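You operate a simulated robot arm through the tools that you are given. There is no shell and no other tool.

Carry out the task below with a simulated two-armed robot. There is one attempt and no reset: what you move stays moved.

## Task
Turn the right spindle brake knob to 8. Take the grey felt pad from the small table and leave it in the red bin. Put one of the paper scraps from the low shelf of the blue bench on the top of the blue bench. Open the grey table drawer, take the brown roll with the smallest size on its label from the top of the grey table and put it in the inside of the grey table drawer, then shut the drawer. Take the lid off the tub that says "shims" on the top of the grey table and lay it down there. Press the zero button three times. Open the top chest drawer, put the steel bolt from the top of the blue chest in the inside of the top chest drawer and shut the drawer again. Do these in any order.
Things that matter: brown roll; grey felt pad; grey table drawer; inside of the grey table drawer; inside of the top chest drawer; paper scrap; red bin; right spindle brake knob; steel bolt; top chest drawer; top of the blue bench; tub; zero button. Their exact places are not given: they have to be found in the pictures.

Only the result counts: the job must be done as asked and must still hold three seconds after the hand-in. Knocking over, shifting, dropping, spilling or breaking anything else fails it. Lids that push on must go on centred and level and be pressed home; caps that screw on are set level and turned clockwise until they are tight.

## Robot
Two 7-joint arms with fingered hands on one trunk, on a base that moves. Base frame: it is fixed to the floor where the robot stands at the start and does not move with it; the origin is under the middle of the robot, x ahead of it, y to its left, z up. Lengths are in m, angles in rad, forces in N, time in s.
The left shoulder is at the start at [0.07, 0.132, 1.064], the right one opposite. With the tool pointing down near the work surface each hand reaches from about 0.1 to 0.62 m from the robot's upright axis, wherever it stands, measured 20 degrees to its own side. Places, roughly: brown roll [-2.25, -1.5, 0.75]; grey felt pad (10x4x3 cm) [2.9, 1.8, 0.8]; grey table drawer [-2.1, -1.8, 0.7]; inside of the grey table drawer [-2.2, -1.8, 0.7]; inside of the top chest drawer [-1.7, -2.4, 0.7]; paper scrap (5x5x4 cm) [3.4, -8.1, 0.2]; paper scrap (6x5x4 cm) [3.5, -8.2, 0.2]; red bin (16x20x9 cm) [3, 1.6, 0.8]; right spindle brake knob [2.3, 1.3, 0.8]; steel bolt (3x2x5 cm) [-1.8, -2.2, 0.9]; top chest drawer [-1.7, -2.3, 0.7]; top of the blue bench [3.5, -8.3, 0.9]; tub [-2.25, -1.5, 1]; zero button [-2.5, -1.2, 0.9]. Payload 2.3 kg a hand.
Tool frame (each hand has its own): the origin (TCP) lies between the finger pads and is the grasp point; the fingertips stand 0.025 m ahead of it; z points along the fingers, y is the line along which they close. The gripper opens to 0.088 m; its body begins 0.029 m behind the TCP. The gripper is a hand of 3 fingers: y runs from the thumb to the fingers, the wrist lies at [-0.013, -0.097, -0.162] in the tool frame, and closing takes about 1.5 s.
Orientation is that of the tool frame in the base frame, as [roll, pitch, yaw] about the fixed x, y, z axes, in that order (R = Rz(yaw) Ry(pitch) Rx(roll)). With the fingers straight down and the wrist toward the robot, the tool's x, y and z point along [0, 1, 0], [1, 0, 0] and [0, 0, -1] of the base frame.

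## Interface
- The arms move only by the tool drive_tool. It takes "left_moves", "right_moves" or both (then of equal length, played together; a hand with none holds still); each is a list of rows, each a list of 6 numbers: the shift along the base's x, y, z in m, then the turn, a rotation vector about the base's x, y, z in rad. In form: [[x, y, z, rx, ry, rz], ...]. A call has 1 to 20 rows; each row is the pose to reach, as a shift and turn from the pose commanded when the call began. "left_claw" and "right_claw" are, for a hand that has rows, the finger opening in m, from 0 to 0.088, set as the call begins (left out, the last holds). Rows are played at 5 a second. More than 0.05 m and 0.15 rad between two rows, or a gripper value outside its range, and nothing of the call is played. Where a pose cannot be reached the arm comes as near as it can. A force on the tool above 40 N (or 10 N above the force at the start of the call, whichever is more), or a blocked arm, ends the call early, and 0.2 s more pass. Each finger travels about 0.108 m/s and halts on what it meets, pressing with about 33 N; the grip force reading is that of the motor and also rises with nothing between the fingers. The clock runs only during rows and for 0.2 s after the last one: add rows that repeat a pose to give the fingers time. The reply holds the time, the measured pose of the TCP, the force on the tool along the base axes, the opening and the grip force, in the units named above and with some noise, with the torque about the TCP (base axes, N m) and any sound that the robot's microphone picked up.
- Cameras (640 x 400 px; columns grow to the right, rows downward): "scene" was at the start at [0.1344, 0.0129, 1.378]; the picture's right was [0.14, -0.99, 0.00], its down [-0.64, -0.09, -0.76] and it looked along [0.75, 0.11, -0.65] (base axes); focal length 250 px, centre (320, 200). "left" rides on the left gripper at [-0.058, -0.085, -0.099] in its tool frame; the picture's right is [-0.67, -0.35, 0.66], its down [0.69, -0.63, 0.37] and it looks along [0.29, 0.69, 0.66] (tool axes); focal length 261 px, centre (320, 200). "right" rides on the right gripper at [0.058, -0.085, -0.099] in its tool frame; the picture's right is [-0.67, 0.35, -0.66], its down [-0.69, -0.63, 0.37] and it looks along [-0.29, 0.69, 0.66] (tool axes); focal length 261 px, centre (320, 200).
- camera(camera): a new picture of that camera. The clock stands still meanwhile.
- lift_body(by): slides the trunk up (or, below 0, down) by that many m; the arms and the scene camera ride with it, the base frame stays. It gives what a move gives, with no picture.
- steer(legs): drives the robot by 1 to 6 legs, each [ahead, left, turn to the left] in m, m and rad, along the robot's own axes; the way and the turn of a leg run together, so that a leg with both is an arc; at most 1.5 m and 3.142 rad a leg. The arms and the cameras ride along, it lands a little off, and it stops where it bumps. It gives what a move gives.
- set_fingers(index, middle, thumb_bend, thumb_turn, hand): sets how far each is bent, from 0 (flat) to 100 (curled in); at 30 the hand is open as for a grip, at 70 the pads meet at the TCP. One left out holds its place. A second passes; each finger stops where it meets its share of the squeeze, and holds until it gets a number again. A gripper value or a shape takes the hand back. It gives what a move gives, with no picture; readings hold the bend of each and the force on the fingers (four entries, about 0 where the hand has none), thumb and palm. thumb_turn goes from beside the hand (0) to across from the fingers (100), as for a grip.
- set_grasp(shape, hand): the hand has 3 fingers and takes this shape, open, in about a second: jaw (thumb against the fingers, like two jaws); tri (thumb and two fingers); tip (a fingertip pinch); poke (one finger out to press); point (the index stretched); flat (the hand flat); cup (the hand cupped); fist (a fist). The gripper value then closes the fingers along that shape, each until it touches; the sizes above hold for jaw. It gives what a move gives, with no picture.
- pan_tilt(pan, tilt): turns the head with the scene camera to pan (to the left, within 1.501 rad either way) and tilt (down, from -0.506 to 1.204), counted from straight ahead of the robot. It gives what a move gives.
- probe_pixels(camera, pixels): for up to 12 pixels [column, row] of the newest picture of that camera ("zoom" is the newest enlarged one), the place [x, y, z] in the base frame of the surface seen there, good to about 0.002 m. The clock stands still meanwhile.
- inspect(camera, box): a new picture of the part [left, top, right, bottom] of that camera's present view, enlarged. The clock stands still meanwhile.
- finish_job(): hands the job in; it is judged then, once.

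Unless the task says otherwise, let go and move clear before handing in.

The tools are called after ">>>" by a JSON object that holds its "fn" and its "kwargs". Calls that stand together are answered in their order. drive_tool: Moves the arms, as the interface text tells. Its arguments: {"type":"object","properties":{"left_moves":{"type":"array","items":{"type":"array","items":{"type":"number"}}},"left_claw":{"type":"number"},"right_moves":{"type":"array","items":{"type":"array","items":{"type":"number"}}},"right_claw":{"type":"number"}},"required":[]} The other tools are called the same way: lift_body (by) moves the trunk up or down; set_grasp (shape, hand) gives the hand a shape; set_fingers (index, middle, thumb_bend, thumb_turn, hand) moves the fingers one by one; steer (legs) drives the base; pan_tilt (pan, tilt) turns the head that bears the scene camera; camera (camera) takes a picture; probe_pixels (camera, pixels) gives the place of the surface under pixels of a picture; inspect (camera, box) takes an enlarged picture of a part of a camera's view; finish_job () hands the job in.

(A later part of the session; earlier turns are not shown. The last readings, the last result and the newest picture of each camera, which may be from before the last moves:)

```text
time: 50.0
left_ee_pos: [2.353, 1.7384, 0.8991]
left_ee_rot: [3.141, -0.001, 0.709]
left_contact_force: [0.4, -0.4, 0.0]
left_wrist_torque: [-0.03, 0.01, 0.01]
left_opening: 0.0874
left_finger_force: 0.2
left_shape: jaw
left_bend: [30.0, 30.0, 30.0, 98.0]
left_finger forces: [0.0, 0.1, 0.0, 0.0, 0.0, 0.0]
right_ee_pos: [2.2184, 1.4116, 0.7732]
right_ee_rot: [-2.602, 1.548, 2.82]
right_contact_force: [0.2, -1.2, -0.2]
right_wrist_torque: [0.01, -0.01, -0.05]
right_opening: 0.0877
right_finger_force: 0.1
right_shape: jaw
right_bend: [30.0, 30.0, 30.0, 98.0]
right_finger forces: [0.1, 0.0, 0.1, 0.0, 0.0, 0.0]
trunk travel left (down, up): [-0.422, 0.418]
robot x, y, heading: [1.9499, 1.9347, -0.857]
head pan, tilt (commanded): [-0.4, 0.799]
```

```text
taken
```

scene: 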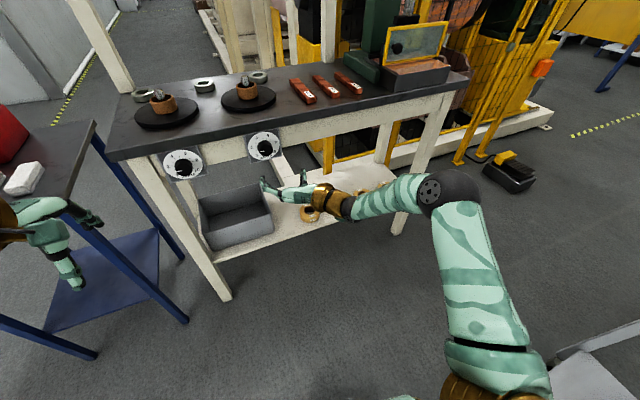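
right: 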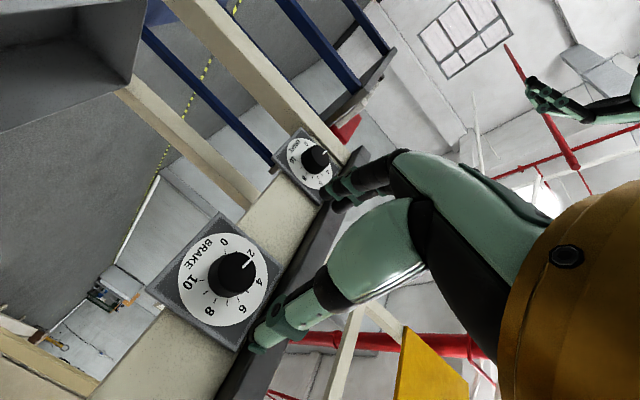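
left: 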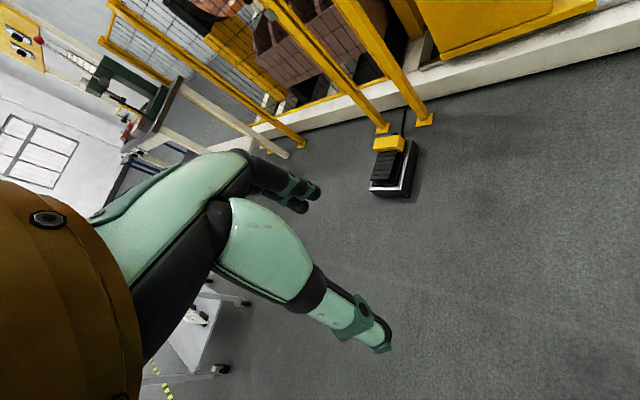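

The right camera (knob px 232,272) confirms the pointer at 2. I'll centre the hand on the knob axis and test the counter-clockwise roll range in free space before gripping, with the fingers half closed.

>>> {"fn": "drive_tool", "kwargs": {"right_moves": [[0.006, 0.005, 0.001, -0.091, 0.106, 0], [0.0116, 0.01, 0.001, -0.182, 0.213, 0], [0.0116, 0.01, 0.001, -0.273, 0.319, 0], [0.0116, 0.01, 0.001, -0.365, 0.425, 0], [0.0116, 0.01, 0.001, -0.456, 0.531, 0], [0.0116, 0.01, 0.001, -0.547, 0.638, 0], [0.0116, 0.01, 0.001, -0.638, 0.744, 0], [0.0116, 0.01, 0.001, -0.729, 0.85, 0], [0.0116, 0.01, 0.001, -0.82, 0.956, 0], [0.0116, 0.01, 0.001, -0.911, 1.063, 0], [0.0116, 0.01, 0.001, -0.911, 1.063, 0]], "right_claw": 0.06}}

>>> {"fn": "camera", "kwargs": {"camera": "right"}}

>>> {"fn": "camera", "kwargs": {"camera": "scene"}}

```text
time: 52.4
left_ee_pos: [2.3541, 1.7383, 0.898]
left_ee_rot: [3.141, -0.002, 0.709]
left_contact_force: [0.1, 0.1, -0.1]
left_wrist_torque: [0.0, -0.02, 0.01]
left_opening: 0.0875
left_finger_force: 0.1
left_shape: jaw
left_bend: [30.0, 30.0, 30.0, 98.0]
left_finger forces: [0.0, 0.0, 0.0, 0.0, 0.0, 0.1]
right_ee_pos: [2.2257, 1.4216, 0.7733]
right_ee_rot: [-1.578, 0.161, -2.457]
right_contact_force: [-0.5, 0.0, 0.3]
right_wrist_torque: [0.02, -0.01, 0.03]
right_opening: 0.0604
right_finger_force: 0.1
right_shape: jaw
right_bend: [28.0, 37.0, 59.0, 99.0]
right_finger forces: [0.0, 0.0, 0.0, 0.1, 0.0, 0.0]
trunk travel left (down, up): [-0.422, 0.418]
robot x, y, heading: [1.9426, 1.9329, -0.858]
head pan, tilt (commanded): [-0.4, 0.799]
```

```text
taken
```

right: 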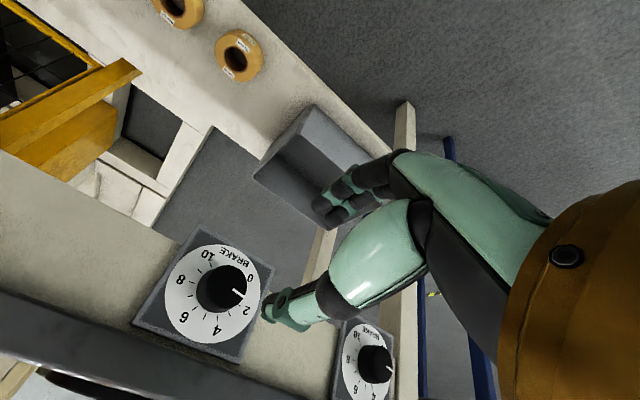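

```text
taken
```

scene: 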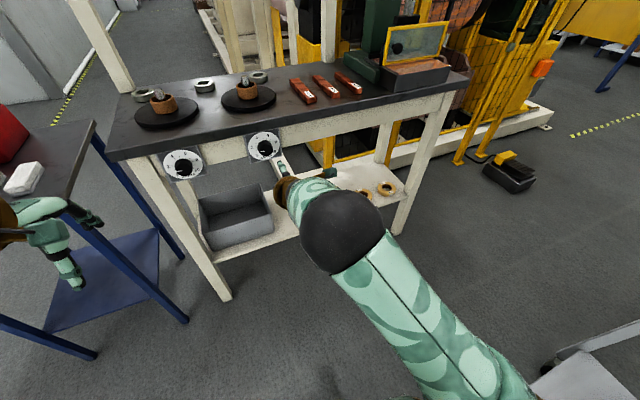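

Roll range works (y now nearly down). Before going in I probe the table-top's lower edge above the knob to be sure the thumb clears it.

>>> {"fn": "probe_pixels", "kwargs": {"camera": "right", "pixels": [[60, 300], [110, 325], [150, 345], [200, 365], [100, 345], [190, 345], [222, 290], [232, 275], [240, 293], [200, 350], [160, 330]]}}

>>> {"fn": "inspect", "kwargs": {"camera": "right", "box": [120, 220, 280, 320]}}

```text
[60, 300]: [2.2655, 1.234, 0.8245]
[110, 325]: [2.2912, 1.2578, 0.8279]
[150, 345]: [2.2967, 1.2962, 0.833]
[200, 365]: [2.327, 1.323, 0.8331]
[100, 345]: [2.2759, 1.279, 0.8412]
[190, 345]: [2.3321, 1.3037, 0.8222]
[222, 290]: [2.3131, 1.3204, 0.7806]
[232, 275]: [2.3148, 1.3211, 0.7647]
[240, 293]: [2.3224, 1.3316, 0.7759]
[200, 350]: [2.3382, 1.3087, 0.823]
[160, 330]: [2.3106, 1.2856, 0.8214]
```

```text
4.00 times, centred on (200, 270) of right
```

zoom: 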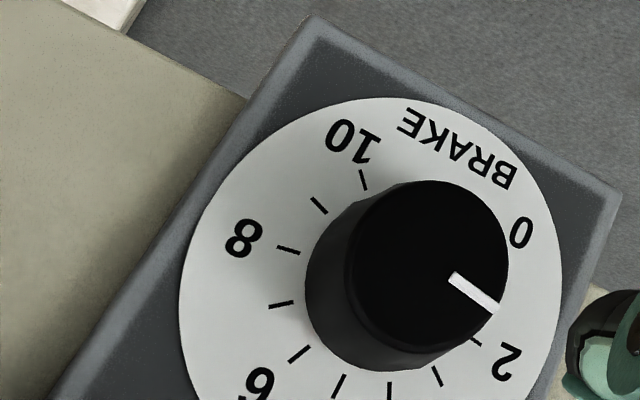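

The table's lower edge is at z≈0.828 and the knob centre at s≈2.617, z≈0.775. I'll roll 20° back (thumb off vertical), narrow the opening to 0.052, and move in over the knob.

>>> {"fn": "drive_tool", "kwargs": {"right_moves": [[0.001, 0.001, 0.001, 0.076, -0.088, 0], [0.002, 0.001, 0.001, 0.151, -0.177, 0], [0.002, 0.001, 0.001, 0.227, -0.265, 0], [0.002, 0.001, 0.001, 0.227, -0.265, 0]], "right_claw": 0.052}}

>>> {"fn": "camera", "kwargs": {"camera": "right"}}

```text
time: 53.4
left_ee_pos: [2.3545, 1.7393, 0.8983]
left_ee_rot: [-3.141, -0.002, 0.71]
left_contact_force: [0.4, -0.7, 0.4]
left_wrist_torque: [0.01, -0.01, -0.01]
left_opening: 0.0878
left_finger_force: 0.0
left_shape: jaw
left_bend: [30.0, 30.0, 30.0, 98.0]
left_finger forces: [0.0, 0.0, 0.1, 0.1, 0.1, 0.0]
right_ee_pos: [2.2289, 1.4224, 0.7758]
right_ee_rot: [-1.582, 0.507, -2.455]
right_contact_force: [0.2, -0.1, 0.1]
right_wrist_torque: [0.0, -0.01, 0.01]
right_opening: 0.0527
right_finger_force: 0.0
right_shape: jaw
right_bend: [29.0, 41.0, 65.0, 100.0]
right_finger forces: [0.0, 0.1, 0.1, 0.0, 0.0, 0.0]
trunk travel left (down, up): [-0.422, 0.418]
robot x, y, heading: [1.9428, 1.936, -0.859]
head pan, tilt (commanded): [-0.4, 0.799]
```

```text
taken
```

right: 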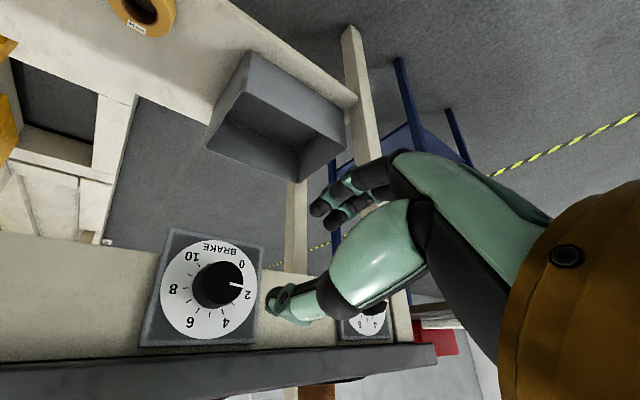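

Hand is aligned (s=2.618, t=−0.371). I'll move in to about 3 cm short of final depth and check the view.

>>> {"fn": "drive_tool", "kwargs": {"right_moves": [[0.0163, -0.019, -0.001, 0, 0, 0], [0.0325, -0.038, -0.001, 0, 0, 0], [0.0488, -0.0569, -0.001, 0, 0, 0], [0.062, -0.0721, -0.001, 0, 0, 0], [0.062, -0.0721, -0.001, 0, 0, 0]]}}

>>> {"fn": "camera", "kwargs": {"camera": "right"}}

>>> {"fn": "inspect", "kwargs": {"camera": "scene", "box": [200, 100, 360, 200]}}

```text
time: 54.6
left_ee_pos: [2.3539, 1.7386, 0.8992]
left_ee_rot: [-3.141, -0.002, 0.711]
left_contact_force: [0.1, 0.1, 0.2]
left_wrist_torque: [0.01, -0.01, 0.0]
left_opening: 0.0877
left_finger_force: 0.1
left_shape: jaw
left_bend: [30.0, 30.0, 30.0, 98.0]
left_finger forces: [0.0, 0.0, 0.0, 0.0, 0.0, 0.0]
right_ee_pos: [2.292, 1.3531, 0.7732]
right_ee_rot: [-1.583, 0.506, -2.453]
right_contact_force: [0.4, -1.1, 0.7]
right_wrist_torque: [0.04, -0.01, -0.01]
right_opening: 0.0525
right_finger_force: 0.0
right_shape: jaw
right_bend: [29.0, 41.0, 65.0, 100.0]
right_finger forces: [0.0, 0.0, 0.1, 0.1, 0.0, 0.0]
trunk travel left (down, up): [-0.422, 0.418]
robot x, y, heading: [1.9434, 1.9342, -0.859]
head pan, tilt (commanded): [-0.4, 0.799]
```

```text
taken
```

right: 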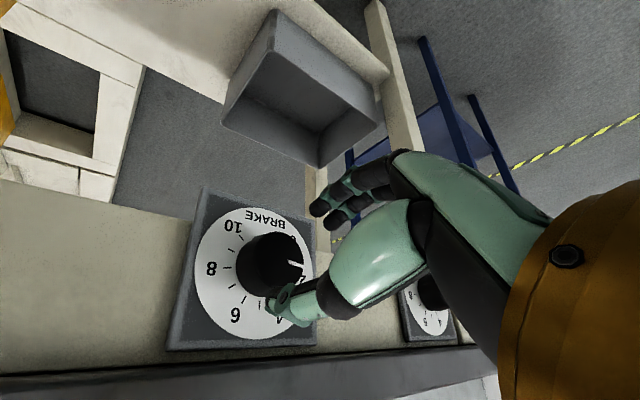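

```text
4.00 times, centred on (280, 150) of scene
```

zoom: 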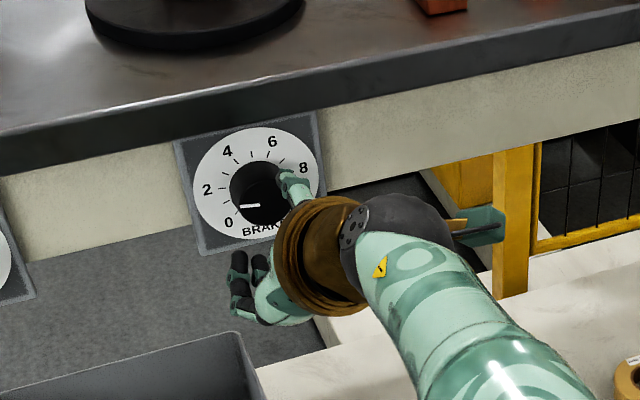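

Thumb and fingers straddle the knob nicely (scene zoom px 265,190). I'll go in the last 3 cm.

>>> {"fn": "drive_tool", "kwargs": {"right_moves": [[0.0065, -0.0076, 0, 0, 0, 0], [0.013, -0.0152, 0, 0, 0, 0], [0.02, -0.0233, 0, 0, 0, 0], [0.02, -0.0233, 0, 0, 0, 0]]}}

>>> {"fn": "camera", "kwargs": {"camera": "right"}}

>>> {"fn": "inspect", "kwargs": {"camera": "scene", "box": [200, 100, 360, 200]}}

```text
time: 55.6
left_ee_pos: [2.3535, 1.738, 0.8984]
left_ee_rot: [3.14, 0.0, 0.71]
left_contact_force: [-0.9, -0.1, 0.4]
left_wrist_torque: [-0.03, 0.03, -0.04]
left_opening: 0.0878
left_finger_force: 0.1
left_shape: jaw
left_bend: [30.0, 30.0, 30.0, 98.0]
left_finger forces: [0.0, 0.0, 0.0, 0.0, 0.0, 0.0]
right_ee_pos: [2.2928, 1.3517, 0.7759]
right_ee_rot: [-1.585, 0.508, -2.457]
right_contact_force: [-0.1, -1.1, 0.1]
right_wrist_torque: [0.0, -0.04, 0.0]
right_opening: 0.0521
right_finger_force: 0.1
right_shape: jaw
right_bend: [29.0, 41.0, 65.0, 100.0]
right_finger forces: [0.0, 0.0, 0.0, 0.1, 0.0, 0.0]
right hand out of reach, approached as far as the arm can: row 1, 2, 3, 4
trunk travel left (down, up): [-0.422, 0.418]
robot x, y, heading: [1.9433, 1.9354, -0.859]
head pan, tilt (commanded): [-0.4, 0.799]
```

```text
taken
```

right: 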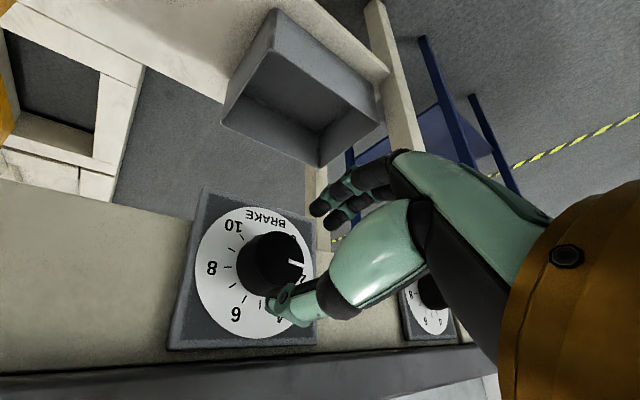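

```text
4.00 times, centred on (280, 150) of scene
```

zoom: 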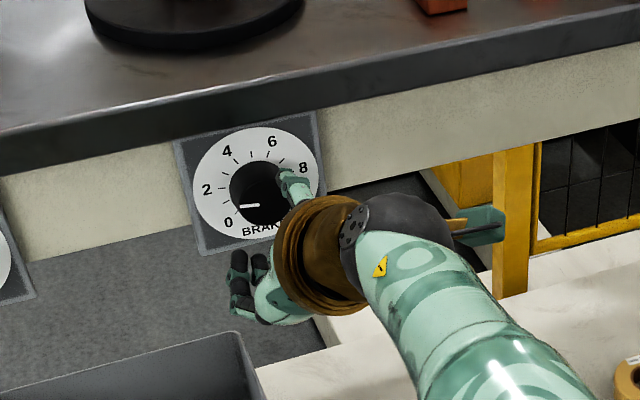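

The arm is at full stretch here. I'll pull the hand back, bring the base 0.09 m closer, and approach again.

>>> {"fn": "drive_tool", "kwargs": {"right_moves": [[-0.02, 0.0228, 0, 0, 0, 0], [-0.039, 0.0455, 0, 0, 0, 0], [-0.065, 0.0759, 0, 0, 0, 0], [-0.0846, 0.0987, 0, 0, 0, 0]]}}

>>> {"fn": "steer", "kwargs": {"legs": [[0.09, 0, 0]]}}

>>> {"fn": "camera", "kwargs": {"camera": "right"}}

```text
time: 56.6
left_ee_pos: [2.3533, 1.7404, 0.8997]
left_ee_rot: [3.141, -0.001, 0.709]
left_contact_force: [-0.2, 0.6, -0.5]
left_wrist_torque: [0.02, 0.03, -0.01]
left_opening: 0.0876
left_finger_force: 0.1
left_shape: jaw
left_bend: [30.0, 30.0, 30.0, 98.0]
left_finger forces: [0.0, 0.1, 0.1, 0.1, 0.0, 0.0]
right_ee_pos: [2.2015, 1.4474, 0.77]
right_ee_rot: [-1.598, 0.517, -2.481]
right_contact_force: [-0.2, 0.4, -0.1]
right_wrist_torque: [0.03, -0.04, 0.06]
right_opening: 0.0524
right_finger_force: 0.1
right_shape: jaw
right_bend: [29.0, 41.0, 65.0, 100.0]
right_finger forces: [0.0, 0.1, 0.0, 0.0, 0.0, 0.0]
trunk travel left (down, up): [-0.422, 0.418]
robot x, y, heading: [1.945, 1.933, -0.858]
head pan, tilt (commanded): [-0.4, 0.799]
```

```text
time: 57.7
left_ee_pos: [2.4138, 1.6719, 0.8993]
left_ee_rot: [3.141, -0.002, 0.712]
left_contact_force: [-0.3, 0.1, -1.1]
left_wrist_torque: [0.03, 0.0, 0.02]
left_opening: 0.0879
left_finger_force: 0.1
left_shape: jaw
left_bend: [30.0, 30.0, 30.0, 98.0]
left_finger forces: [0.0, 0.0, 0.0, 0.1, 0.0, 0.0]
right_ee_pos: [2.2638, 1.3795, 0.7766]
right_ee_rot: [-1.585, 0.524, -2.469]
right_contact_force: [-0.4, -0.7, -0.8]
right_wrist_torque: [-0.01, -0.05, 0.0]
right_opening: 0.0525
right_finger_force: 0.0
right_shape: jaw
right_bend: [29.0, 41.0, 65.0, 100.0]
right_finger forces: [0.1, 0.0, 0.0, 0.0, 0.0, 0.0]
trunk travel left (down, up): [-0.422, 0.418]
robot x, y, heading: [2.0031, 1.8661, -0.862]
head pan, tilt (commanded): [-0.4, 0.799]
```

```text
taken
```

right: 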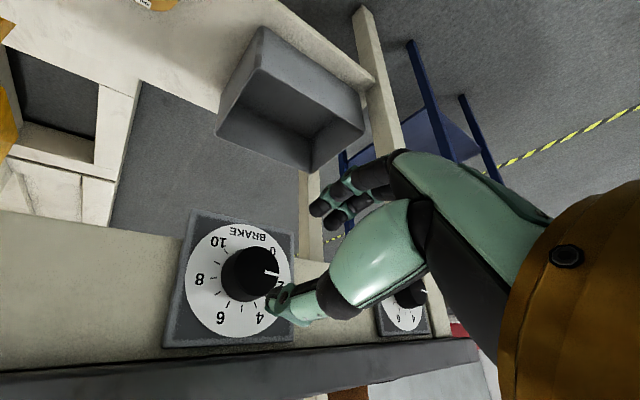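

Base moved; TCP is at s≈2.616, t≈−0.427, with about 1.6° yaw error that I'll correct while advancing to depth.

>>> {"fn": "drive_tool", "kwargs": {"right_moves": [[0.011, -0.012, 0, 0, 0, 0.015], [0.0195, -0.0222, 0, 0, 0, 0.028], [0.0325, -0.0374, -0.001, 0, 0, 0.028], [0.041, -0.047, -0.001, 0, 0, 0.028], [0.0459, -0.0518, -0.001, 0, 0, 0.028], [0.0459, -0.0518, -0.001, 0, 0, 0.028]]}}

>>> {"fn": "camera", "kwargs": {"camera": "right"}}

>>> {"fn": "inspect", "kwargs": {"camera": "scene", "box": [200, 80, 360, 180]}}

```text
time: 59.1
left_ee_pos: [2.4136, 1.6711, 0.8988]
left_ee_rot: [-3.14, -0.001, 0.713]
left_contact_force: [0.7, -0.7, 0.5]
left_wrist_torque: [-0.01, 0.0, 0.03]
left_opening: 0.0876
left_finger_force: 0.0
left_shape: jaw
left_bend: [30.0, 30.0, 30.0, 98.0]
left_finger forces: [0.0, 0.0, 0.1, 0.0, 0.1, 0.0]
right_ee_pos: [2.3089, 1.3271, 0.7748]
right_ee_rot: [-1.585, 0.526, -2.439]
right_contact_force: [-0.2, 0.5, -1.1]
right_wrist_torque: [0.02, 0.0, 0.0]
right_opening: 0.0525
right_finger_force: 0.0
right_shape: jaw
right_bend: [29.0, 41.0, 65.0, 100.0]
right_finger forces: [0.1, 0.0, 0.0, 0.0, 0.0, 0.0]
trunk travel left (down, up): [-0.422, 0.418]
robot x, y, heading: [2.0002, 1.8655, -0.86]
head pan, tilt (commanded): [-0.4, 0.799]
```

```text
taken
```

right: 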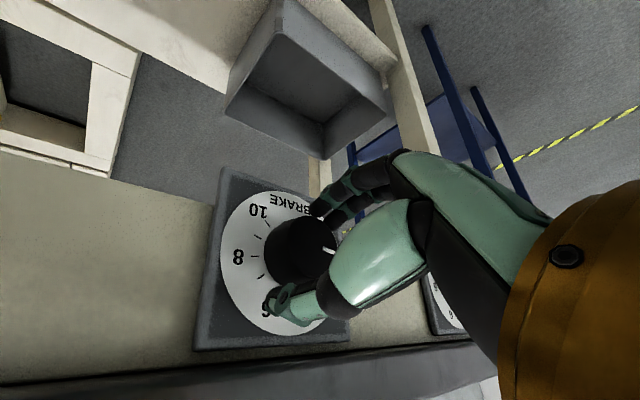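

```text
4.00 times, centred on (280, 130) of scene
```

zoom: 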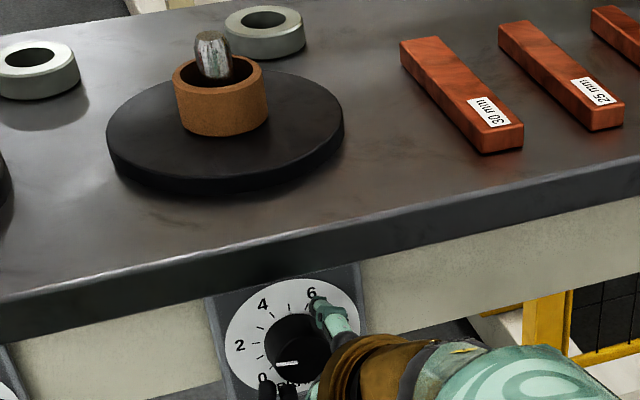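

The knob is between thumb and fingers (right px 300,250). Closing the hand on it.

>>> {"fn": "drive_tool", "kwargs": {"right_moves": [[0, 0, 0, 0, 0, 0], [0, 0, 0, 0, 0, 0], [0, 0, 0, 0, 0, 0], [0, 0, 0, 0, 0, 0], [0, 0, 0, 0, 0, 0]], "right_claw": 0.02}}

>>> {"fn": "camera", "kwargs": {"camera": "right"}}

```text
time: 60.3
left_ee_pos: [2.413, 1.6726, 0.8985]
left_ee_rot: [-3.14, 0.0, 0.712]
left_contact_force: [-0.1, 0.0, 0.3]
left_wrist_torque: [0.02, 0.03, 0.02]
left_opening: 0.088
left_finger_force: 0.0
left_shape: jaw
left_bend: [30.0, 30.0, 30.0, 98.0]
left_finger forces: [0.1, 0.0, 0.1, 0.0, 0.0, 0.0]
right_ee_pos: [2.3095, 1.3273, 0.7751]
right_ee_rot: [-1.585, 0.527, -2.442]
right_contact_force: [0.3, -1.9, 2.6]
right_wrist_torque: [0.0, -0.05, -0.03]
right_opening: 0.0303
right_finger_force: 33.1
right_shape: jaw
right_bend: [74.0, 53.0, 73.0, 100.0]
right_finger forces: [19.2, 9.4, 0.1, 0.0, 30.1, 0.0]
trunk travel left (down, up): [-0.422, 0.418]
robot x, y, heading: [2.0021, 1.8686, -0.856]
head pan, tilt (commanded): [-0.4, 0.799]
```

```text
taken
```

right: 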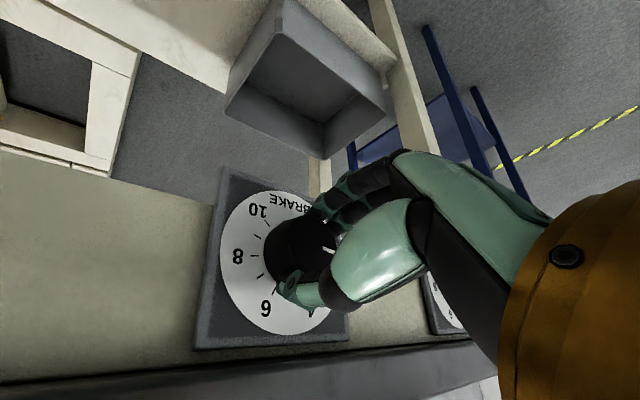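

The grip is firm (fingers 19/9 N, thumb 30 N). I'll turn clockwise 80° about the knob axis.

>>> {"fn": "drive_tool", "kwargs": {"right_moves": [[0, 0, 0, 0.065, -0.076, 0], [0, 0, 0, 0.13, -0.152, 0], [0, 0, 0, 0.195, -0.228, 0], [0, 0, 0, 0.26, -0.304, 0], [0, 0, 0, 0.326, -0.38, 0], [0, 0, 0, 0.391, -0.455, 0], [0, 0, 0, 0.456, -0.531, 0], [0, 0, 0, 0.521, -0.607, 0], [0, 0, 0, 0.586, -0.683, 0], [0, 0, 0, 0.651, -0.759, 0], [0, 0, 0, 0.716, -0.835, 0], [0, 0, 0, 0.781, -0.911, 0], [0, 0, 0, 0.846, -0.987, 0], [0, 0, 0, 0.909, -1.06, 0], [0, 0, 0, 0.909, -1.06, 0]]}}

>>> {"fn": "camera", "kwargs": {"camera": "right"}}

>>> {"fn": "inspect", "kwargs": {"camera": "scene", "box": [200, 80, 360, 180]}}

```text
time: 63.5
left_ee_pos: [2.4138, 1.6706, 0.8988]
left_ee_rot: [-3.141, -0.001, 0.711]
left_contact_force: [0.2, 0.0, -0.4]
left_wrist_torque: [0.02, -0.01, -0.02]
left_opening: 0.0878
left_finger_force: 0.0
left_shape: jaw
left_bend: [30.0, 30.0, 30.0, 98.0]
left_finger forces: [0.0, 0.0, 0.0, 0.0, 0.0, 0.0]
right_ee_pos: [2.3084, 1.3276, 0.7758]
right_ee_rot: [1.587, 1.22, 0.736]
right_contact_force: [1.7, -2.6, 0.8]
right_wrist_torque: [-0.03, -0.04, 0.09]
right_opening: 0.0301
right_finger_force: 33.1
right_shape: jaw
right_bend: [74.0, 53.0, 73.0, 100.0]
right_finger forces: [20.0, 11.3, 0.1, 0.0, 30.6, 0.0]
trunk travel left (down, up): [-0.422, 0.418]
robot x, y, heading: [2.005, 1.8657, -0.855]
head pan, tilt (commanded): [-0.4, 0.799]
```

```text
taken
```

right: 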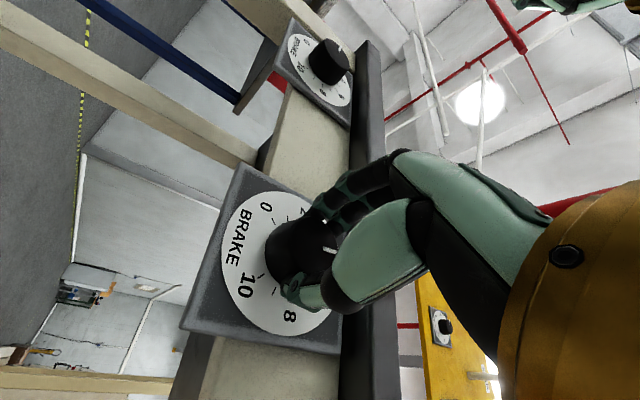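

```text
4.00 times, centred on (280, 130) of scene
```

zoom: 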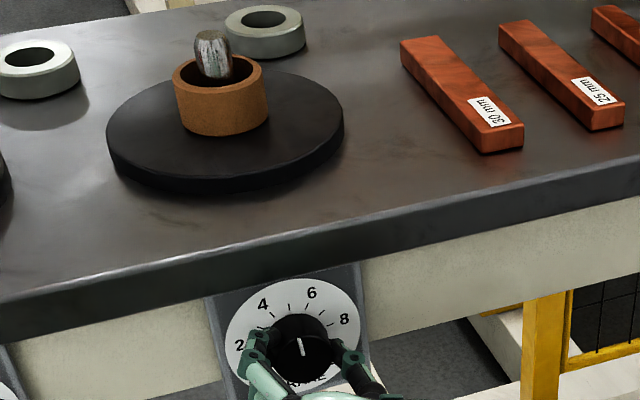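

Pointer is now almost straight up (≈5), so the turn followed the hand exactly. I'll open, back off 3 cm, roll back 80° and go in again.

>>> {"fn": "drive_tool", "kwargs": {"right_moves": [[0, 0, 0, 0, 0, 0], [0, 0, 0, 0, 0, 0], [0, 0, 0, 0, 0, 0], [0, 0, 0, 0, 0, 0], [-0.01, 0.0114, 0, 0, 0, 0], [-0.0195, 0.0228, 0, 0, 0, 0], [-0.0195, 0.0228, 0, -0.09, 0.105, 0], [-0.0195, 0.0228, 0, -0.18, 0.21, 0], [-0.0195, 0.0228, 0, -0.27, 0.315, 0], [-0.0195, 0.0228, 0, -0.36, 0.42, 0], [-0.0195, 0.0228, 0, -0.45, 0.525, 0], [-0.0195, 0.0228, 0, -0.54, 0.63, 0], [-0.0195, 0.0228, 0, -0.63, 0.735, 0], [-0.0195, 0.0228, 0, -0.72, 0.84, 0], [-0.0195, 0.0228, 0, -0.81, 0.945, 0], [-0.0195, 0.0228, 0, -0.909, 1.06, 0], [-0.0195, 0.0228, 0, -0.909, 1.06, 0]], "right_claw": 0.054}}

>>> {"fn": "camera", "kwargs": {"camera": "right"}}

>>> {"fn": "inspect", "kwargs": {"camera": "scene", "box": [200, 80, 360, 180]}}

```text
refused: row 16 steps farther than a row can; nothing moved
```

```text
taken
```

right: 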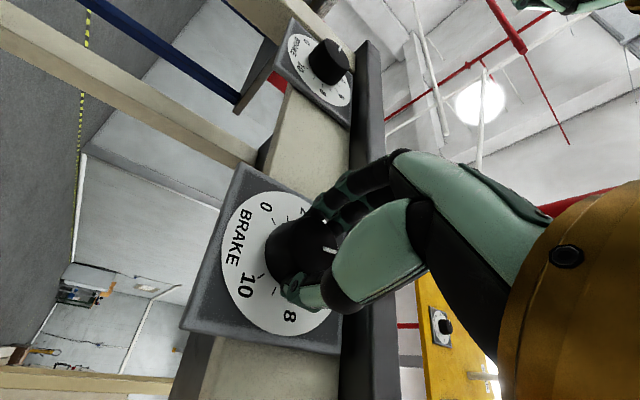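

```text
4.00 times, centred on (280, 130) of scene
```

zoom: 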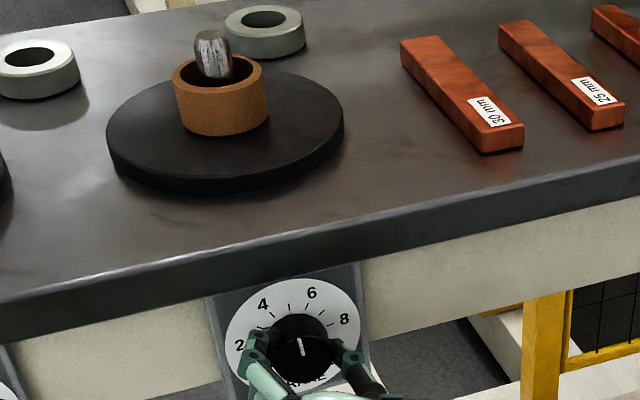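

The last row stepped slightly over 0.15 rad, so nothing moved. I'll repeat with an even spacing.

>>> {"fn": "drive_tool", "kwargs": {"right_moves": [[0, 0, 0, 0, 0, 0], [0, 0, 0, 0, 0, 0], [0, 0, 0, 0, 0, 0], [0, 0, 0, 0, 0, 0], [-0.01, 0.0114, 0, 0, 0, 0], [-0.0195, 0.0228, 0, 0, 0, 0], [-0.0195, 0.0228, 0, -0.083, 0.096, 0], [-0.0195, 0.0228, 0, -0.165, 0.193, 0], [-0.0195, 0.0228, 0, -0.248, 0.289, 0], [-0.0195, 0.0228, 0, -0.331, 0.385, 0], [-0.0195, 0.0228, 0, -0.413, 0.482, 0], [-0.0195, 0.0228, 0, -0.496, 0.578, 0], [-0.0195, 0.0228, 0, -0.578, 0.674, 0], [-0.0195, 0.0228, 0, -0.661, 0.771, 0], [-0.0195, 0.0228, 0, -0.744, 0.867, 0], [-0.0195, 0.0228, 0, -0.826, 0.963, 0], [-0.0195, 0.0228, 0, -0.909, 1.06, 0], [-0.0195, 0.0228, 0, -0.909, 1.06, 0]], "right_claw": 0.054}}

>>> {"fn": "camera", "kwargs": {"camera": "right"}}

>>> {"fn": "inspect", "kwargs": {"camera": "scene", "box": [200, 80, 360, 180]}}

```text
time: 67.3
left_ee_pos: [2.4132, 1.6718, 0.8981]
left_ee_rot: [-3.141, -0.001, 0.711]
left_contact_force: [0.0, 0.1, -0.3]
left_wrist_torque: [-0.03, 0.0, 0.0]
left_opening: 0.0876
left_finger_force: 0.0
left_shape: jaw
left_bend: [30.0, 30.0, 30.0, 98.0]
left_finger forces: [0.0, 0.1, 0.0, 0.0, 0.0, 0.0]
right_ee_pos: [2.2897, 1.3519, 0.7747]
right_ee_rot: [-1.585, 0.524, -2.439]
right_contact_force: [-0.3, 0.1, 0.7]
right_wrist_torque: [-0.01, 0.01, 0.0]
right_opening: 0.0535
right_finger_force: 0.1
right_shape: jaw
right_bend: [29.0, 40.0, 64.0, 100.0]
right_finger forces: [0.0, 0.0, 0.0, 0.0, 0.0, 0.0]
trunk travel left (down, up): [-0.422, 0.418]
robot x, y, heading: [2.0032, 1.869, -0.86]
head pan, tilt (commanded): [-0.4, 0.799]
```

```text
taken
```

right: 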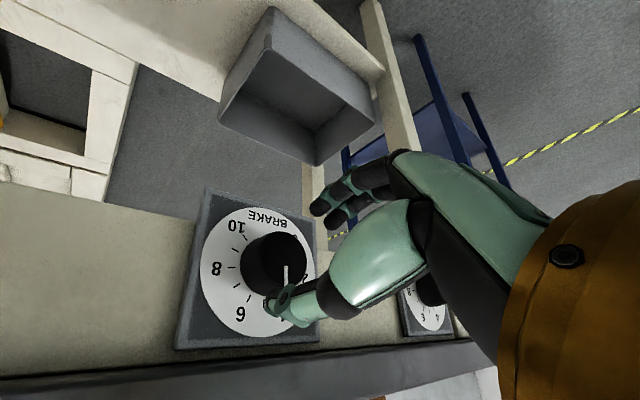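

```text
4.00 times, centred on (280, 130) of scene
```

zoom: 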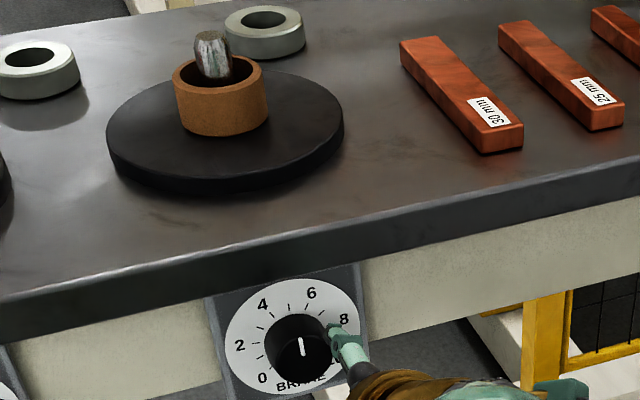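

The pointer now stands near 5. I measure its exact angle with a zoom before the final turn.

>>> {"fn": "inspect", "kwargs": {"camera": "right", "box": [200, 200, 328, 280]}}

```text
5.00 times, centred on (264, 240) of right
```

zoom: 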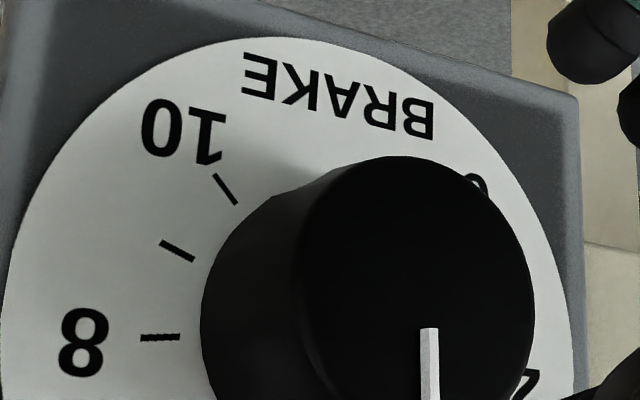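

>>> {"fn": "inspect", "kwargs": {"camera": "right", "box": [216, 222, 328, 292]}}

>>> {"fn": "probe_pixels", "kwargs": {"camera": "zoom", "pixels": [[395, 250], [405, 345], [340, 230], [470, 230], [330, 150], [460, 320], [370, 260], [430, 260], [400, 140]]}}

```text
5.71 times, centred on (272, 257) of right
```

zoom: 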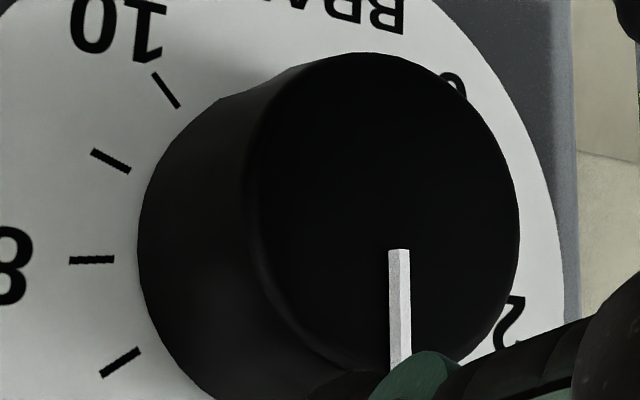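

```text
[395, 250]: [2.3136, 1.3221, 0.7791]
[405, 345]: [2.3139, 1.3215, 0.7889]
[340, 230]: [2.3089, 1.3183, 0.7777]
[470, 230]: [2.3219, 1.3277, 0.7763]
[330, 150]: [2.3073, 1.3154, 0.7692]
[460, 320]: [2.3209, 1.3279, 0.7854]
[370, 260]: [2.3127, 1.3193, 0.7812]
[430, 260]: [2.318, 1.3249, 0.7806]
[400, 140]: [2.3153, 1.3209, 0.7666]
```

The pointer is within a degree or two of straight up (5.0–5.1), so about 80° remains. I'll go back in and close.

>>> {"fn": "drive_tool", "kwargs": {"right_moves": [[0.01, -0.0114, 0, 0, 0, 0], [0.0195, -0.0228, 0, 0, 0, 0], [0.0195, -0.0228, 0, 0, 0, 0]]}}

>>> {"fn": "drive_tool", "kwargs": {"right_moves": [[0, 0, 0, 0, 0, 0], [0, 0, 0, 0, 0, 0], [0, 0, 0, 0, 0, 0], [0, 0, 0, 0, 0, 0], [0, 0, 0, 0, 0, 0]], "right_claw": 0.02}}

```text
time: 68.1
left_ee_pos: [2.4142, 1.6712, 0.8988]
left_ee_rot: [-3.141, -0.001, 0.711]
left_contact_force: [-0.4, 0.7, -0.3]
left_wrist_torque: [-0.01, 0.02, -0.01]
left_opening: 0.0878
left_finger_force: 0.2
left_shape: jaw
left_bend: [30.0, 30.0, 30.0, 98.0]
left_finger forces: [0.0, 0.1, 0.1, 0.1, 0.0, 0.0]
right_ee_pos: [2.3075, 1.3275, 0.775]
right_ee_rot: [-1.586, 0.526, -2.443]
right_contact_force: [-0.2, -0.3, -1.3]
right_wrist_torque: [-0.01, 0.0, 0.01]
right_opening: 0.0537
right_finger_force: 0.1
right_shape: jaw
right_bend: [29.0, 40.0, 64.0, 100.0]
right_finger forces: [0.0, 0.1, 0.0, 0.0, 0.0, 0.0]
trunk travel left (down, up): [-0.422, 0.418]
robot x, y, heading: [2.0054, 1.8693, -0.861]
head pan, tilt (commanded): [-0.4, 0.799]
```

```text
time: 69.3
left_ee_pos: [2.4139, 1.6708, 0.8997]
left_ee_rot: [-3.14, 0.0, 0.713]
left_contact_force: [-0.8, -0.8, -0.3]
left_wrist_torque: [-0.01, 0.01, 0.0]
left_opening: 0.0877
left_finger_force: 0.1
left_shape: jaw
left_bend: [30.0, 30.0, 30.0, 98.0]
left_finger forces: [0.0, 0.0, 0.1, 0.1, 0.0, 0.1]
right_ee_pos: [2.3083, 1.3275, 0.7736]
right_ee_rot: [-1.585, 0.525, -2.441]
right_contact_force: [-1.2, -0.9, 0.3]
right_wrist_torque: [0.03, -0.03, -0.02]
right_opening: 0.0303
right_finger_force: 32.9
right_shape: jaw
right_bend: [74.0, 54.0, 73.0, 100.0]
right_finger forces: [18.8, 10.3, 0.0, 0.1, 29.8, 0.0]
trunk travel left (down, up): [-0.422, 0.418]
robot x, y, heading: [2.0054, 1.8664, -0.854]
head pan, tilt (commanded): [-0.4, 0.799]
```

Gripped again. Turning clockwise 79°.

>>> {"fn": "drive_tool", "kwargs": {"right_moves": [[0, 0, 0, 0.065, -0.076, 0], [0, 0, 0, 0.13, -0.152, 0], [0, 0, 0, 0.195, -0.228, 0], [0, 0, 0, 0.26, -0.304, 0], [0, 0, 0, 0.326, -0.38, 0], [0, 0, 0, 0.391, -0.455, 0], [0, 0, 0, 0.456, -0.531, 0], [0, 0, 0, 0.521, -0.607, 0], [0, 0, 0, 0.586, -0.683, 0], [0, 0, 0, 0.651, -0.759, 0], [0, 0, 0, 0.716, -0.835, 0], [0, 0, 0, 0.781, -0.911, 0], [0, 0, 0, 0.846, -0.987, 0], [0, 0, 0, 0.898, -1.047, 0], [0, 0, 0, 0.898, -1.047, 0]]}}

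>>> {"fn": "inspect", "kwargs": {"camera": "scene", "box": [220, 120, 348, 200]}}

>>> {"fn": "inspect", "kwargs": {"camera": "right", "box": [216, 190, 344, 270]}}

```text
time: 72.5
left_ee_pos: [2.4145, 1.6707, 0.8984]
left_ee_rot: [-3.141, 0.0, 0.712]
left_contact_force: [0.5, -0.5, -0.7]
left_wrist_torque: [0.01, 0.01, 0.0]
left_opening: 0.0879
left_finger_force: 0.1
left_shape: jaw
left_bend: [30.0, 30.0, 30.0, 98.0]
left_finger forces: [0.0, 0.0, 0.1, 0.0, 0.0, 0.0]
right_ee_pos: [2.3088, 1.3286, 0.7737]
right_ee_rot: [1.583, 1.235, 0.732]
right_contact_force: [-2.9, 2.3, -2.6]
right_wrist_torque: [0.07, 0.01, 0.02]
right_opening: 0.0303
right_finger_force: 32.8
right_shape: jaw
right_bend: [74.0, 54.0, 73.0, 100.0]
right_finger forces: [19.8, 10.5, 0.0, 0.0, 31.2, 0.0]
trunk travel left (down, up): [-0.422, 0.418]
robot x, y, heading: [2.0039, 1.8623, -0.86]
head pan, tilt (commanded): [-0.4, 0.799]
```

```text
5.00 times, centred on (284, 160) of scene
```

zoom: 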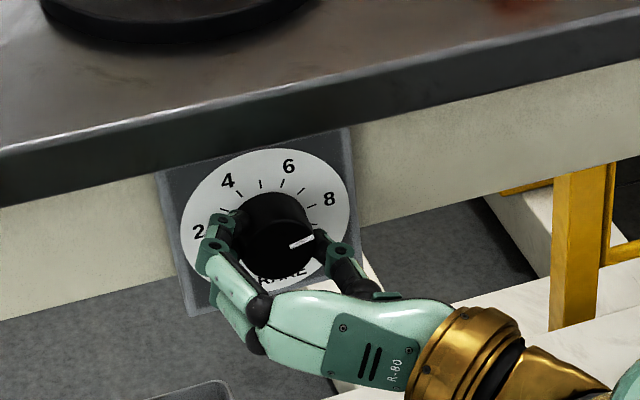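

```text
5.00 times, centred on (280, 230) of right
```

zoom: 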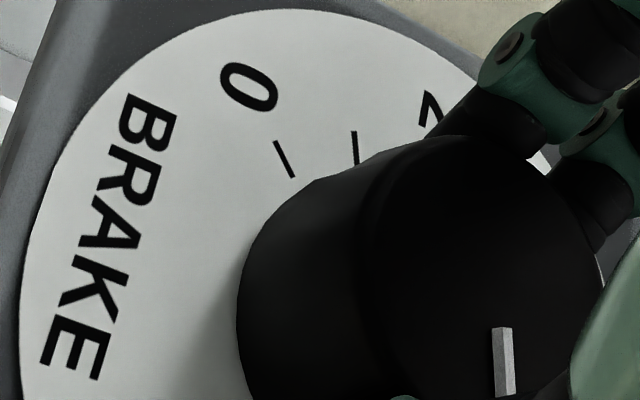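

The pointer now aims at about 8 (scene zoom px 305,240). I'll open, retract 12 cm and measure the pointer precisely.

>>> {"fn": "drive_tool", "kwargs": {"right_moves": [[0, 0, 0, 0, 0, 0], [0, 0, 0, 0, 0, 0], [0, 0, 0, 0, 0, 0], [0, 0, 0, 0, 0, 0], [-0.01, 0.0114, 0, 0, 0, 0], [-0.0195, 0.0228, 0, 0, 0, 0], [-0.039, 0.0455, 0, 0, 0, 0], [-0.0585, 0.0683, 0, 0, 0, 0], [-0.0781, 0.0911, 0, 0, 0, 0], [-0.0781, 0.0911, 0, 0, 0, 0]], "right_claw": 0.06}}

>>> {"fn": "camera", "kwargs": {"camera": "right"}}

>>> {"fn": "inspect", "kwargs": {"camera": "scene", "box": [236, 130, 332, 190]}}

>>> {"fn": "probe_pixels", "kwargs": {"camera": "zoom", "pixels": [[320, 300], [300, 290], [350, 280], [280, 320], [330, 340], [390, 300]]}}

```text
time: 74.7
left_ee_pos: [2.4128, 1.6712, 0.8992]
left_ee_rot: [3.141, 0.0, 0.713]
left_contact_force: [-0.1, 0.4, 0.2]
left_wrist_torque: [0.01, 0.0, 0.01]
left_opening: 0.0876
left_finger_force: 0.1
left_shape: jaw
left_bend: [30.0, 30.0, 30.0, 98.0]
left_finger forces: [0.0, 0.0, 0.0, 0.0, 0.1, 0.0]
right_ee_pos: [2.2327, 1.4205, 0.7743]
right_ee_rot: [1.579, 1.236, 0.729]
right_contact_force: [0.7, 0.7, -0.1]
right_wrist_torque: [-0.03, 0.01, -0.02]
right_opening: 0.0595
right_finger_force: 0.0
right_shape: jaw
right_bend: [28.0, 38.0, 60.0, 100.0]
right_finger forces: [0.0, 0.0, 0.1, 0.1, 0.1, 0.0]
trunk travel left (down, up): [-0.422, 0.418]
robot x, y, heading: [2.0023, 1.8642, -0.855]
head pan, tilt (commanded): [-0.4, 0.799]
```

```text
taken
```

right: 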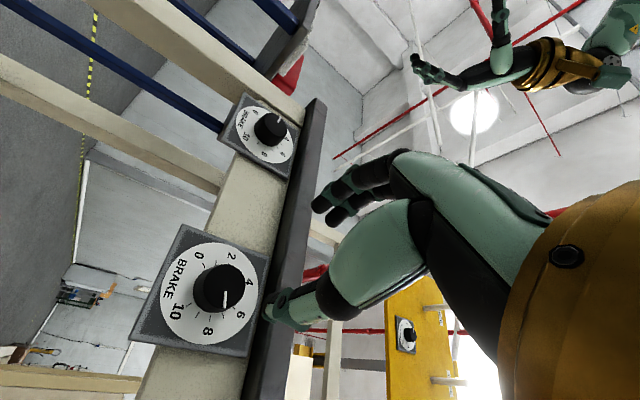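

```text
6.67 times, centred on (284, 160) of scene
```

zoom: 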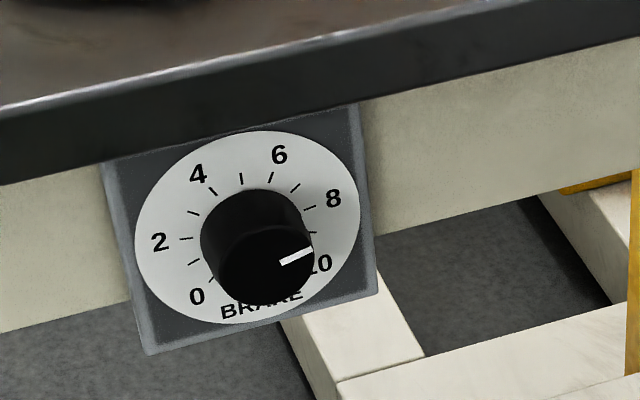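

```text
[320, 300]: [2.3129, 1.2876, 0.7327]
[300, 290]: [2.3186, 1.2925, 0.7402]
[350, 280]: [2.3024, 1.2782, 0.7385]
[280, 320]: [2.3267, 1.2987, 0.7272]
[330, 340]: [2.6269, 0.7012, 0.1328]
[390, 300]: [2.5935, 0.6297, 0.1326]
```

The pointer's ends are at zoom px (282,263) and (311,251); I'll probe those, the knob face edges and dial ticks for the angle.

>>> {"fn": "inspect", "kwargs": {"camera": "right", "box": [152, 240, 280, 320]}}

>>> {"fn": "probe_pixels", "kwargs": {"camera": "zoom", "pixels": [[350, 240], [350, 320], [290, 200], [400, 210], [280, 280], [430, 260], [360, 170], [280, 420], [330, 250]]}}

```text
5.00 times, centred on (216, 280) of right
```

zoom: 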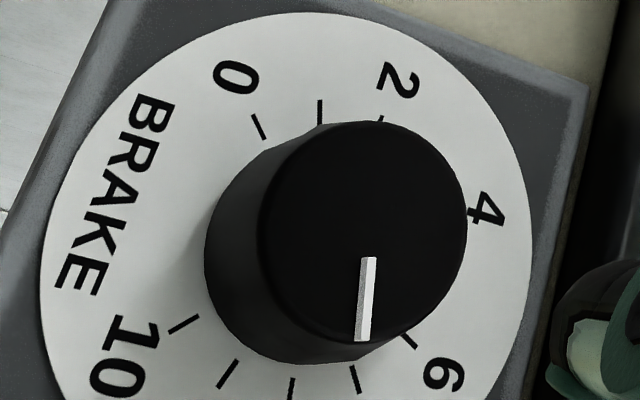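

```text
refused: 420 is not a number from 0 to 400
```

I'll probe the pointer ends and dial ticks in this view for an exact angle.

>>> {"fn": "probe_pixels", "kwargs": {"camera": "zoom", "pixels": [[368, 260], [362, 338], [280, 240], [450, 240], [360, 150], [330, 330], [291, 385], [258, 126], [183, 323], [408, 340], [320, 110], [355, 378]]}}

```text
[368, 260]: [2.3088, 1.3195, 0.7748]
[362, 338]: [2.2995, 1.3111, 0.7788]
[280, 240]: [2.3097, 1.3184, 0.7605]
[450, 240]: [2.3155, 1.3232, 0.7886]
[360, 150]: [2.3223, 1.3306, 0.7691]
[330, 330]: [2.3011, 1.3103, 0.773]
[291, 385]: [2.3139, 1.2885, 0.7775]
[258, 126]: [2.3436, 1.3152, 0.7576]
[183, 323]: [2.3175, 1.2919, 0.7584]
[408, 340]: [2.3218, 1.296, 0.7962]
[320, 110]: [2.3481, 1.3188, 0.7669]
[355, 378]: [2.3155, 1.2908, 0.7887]
```

Estimates of the pointer angle range 75–80° against a target of 81°. I'll take tighter zooms to decide.

>>> {"fn": "inspect", "kwargs": {"camera": "scene", "box": [252, 145, 300, 175]}}

>>> {"fn": "inspect", "kwargs": {"camera": "right", "box": [184, 255, 264, 305]}}

```text
13.33 times, centred on (276, 160) of scene
```

zoom: 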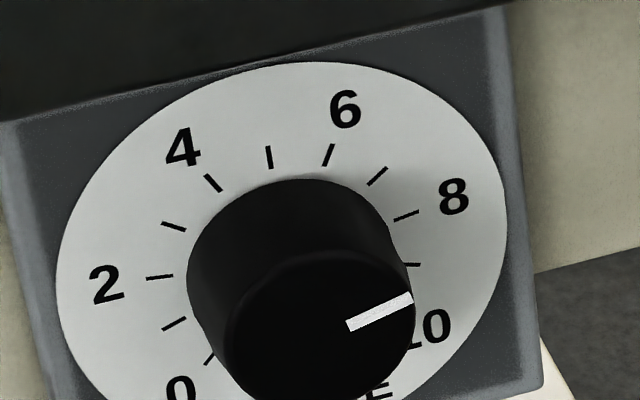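

```text
8.00 times, centred on (224, 280) of right
```

zoom: 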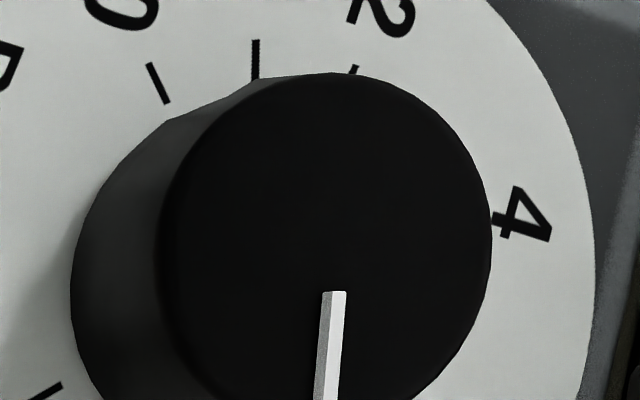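

Comparing the pointer slope with the tick marks, it is at about 76° (≈7.8), roughly 5° short of 8. I'll go back in, grip and add 5°.

>>> {"fn": "drive_tool", "kwargs": {"right_moves": [[0.0195, -0.0228, 0, 0, 0, 0], [0.039, -0.0455, 0, 0, 0, 0], [0.0585, -0.0683, 0, 0, 0, 0], [0.0683, -0.0797, 0, 0, 0, 0], [0.0781, -0.0911, 0, 0, 0, 0], [0.0781, -0.0911, 0, 0, 0, 0]], "right_claw": 0.056}}

>>> {"fn": "drive_tool", "kwargs": {"right_moves": [[0, 0, 0, 0, 0, 0], [0, 0, 0, 0, 0, 0], [0, 0, 0, 0, 0, 0], [0, 0, 0, 0, 0, 0], [0, 0, 0, 0, 0, 0]], "right_claw": 0.02}}

>>> {"fn": "inspect", "kwargs": {"camera": "scene", "box": [252, 145, 300, 175]}}

```text
time: 76.1
left_ee_pos: [2.4133, 1.6718, 0.8993]
left_ee_rot: [3.141, 0.0, 0.713]
left_contact_force: [0.2, -0.2, -0.4]
left_wrist_torque: [0.01, 0.03, -0.02]
left_opening: 0.088
left_finger_force: 0.1
left_shape: jaw
left_bend: [30.0, 30.0, 30.0, 98.0]
left_finger forces: [0.0, 0.0, 0.0, 0.0, 0.0, 0.1]
right_ee_pos: [2.3091, 1.3292, 0.7744]
right_ee_rot: [1.579, 1.236, 0.727]
right_contact_force: [0.3, 1.1, -0.4]
right_wrist_torque: [0.01, -0.02, -0.02]
right_opening: 0.0564
right_finger_force: 0.1
right_shape: jaw
right_bend: [28.0, 39.0, 62.0, 100.0]
right_finger forces: [0.0, 0.0, 0.0, 0.0, 0.0, 0.0]
trunk travel left (down, up): [-0.422, 0.418]
robot x, y, heading: [2.0041, 1.8642, -0.862]
head pan, tilt (commanded): [-0.4, 0.799]
```

```text
time: 77.3
left_ee_pos: [2.4125, 1.6706, 0.8976]
left_ee_rot: [3.142, 0.0, 0.714]
left_contact_force: [0.2, -0.1, -0.5]
left_wrist_torque: [0.0, 0.0, 0.0]
left_opening: 0.0878
left_finger_force: 0.0
left_shape: jaw
left_bend: [30.0, 30.0, 30.0, 98.0]
left_finger forces: [0.0, 0.0, 0.0, 0.0, 0.0, 0.0]
right_ee_pos: [2.3087, 1.3267, 0.7741]
right_ee_rot: [1.588, 1.235, 0.737]
right_contact_force: [-1.1, -0.6, -1.3]
right_wrist_torque: [0.04, 0.04, 0.02]
right_opening: 0.0291
right_finger_force: 32.8
right_shape: jaw
right_bend: [74.0, 53.0, 73.0, 100.0]
right_finger forces: [19.1, 9.8, 0.0, 0.1, 31.0, 0.0]
trunk travel left (down, up): [-0.422, 0.418]
robot x, y, heading: [2.0029, 1.8666, -0.864]
head pan, tilt (commanded): [-0.4, 0.799]
```

```text
13.33 times, centred on (276, 160) of scene
```

zoom: 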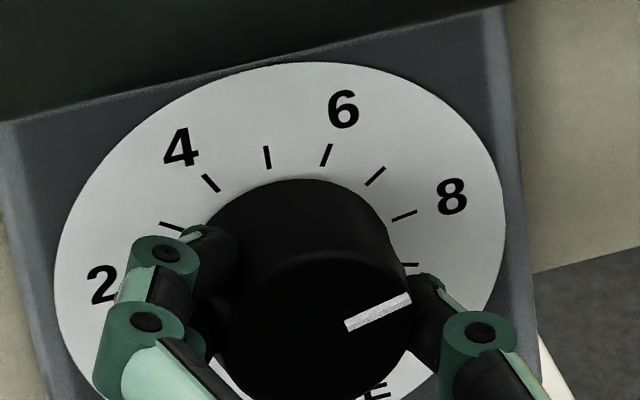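

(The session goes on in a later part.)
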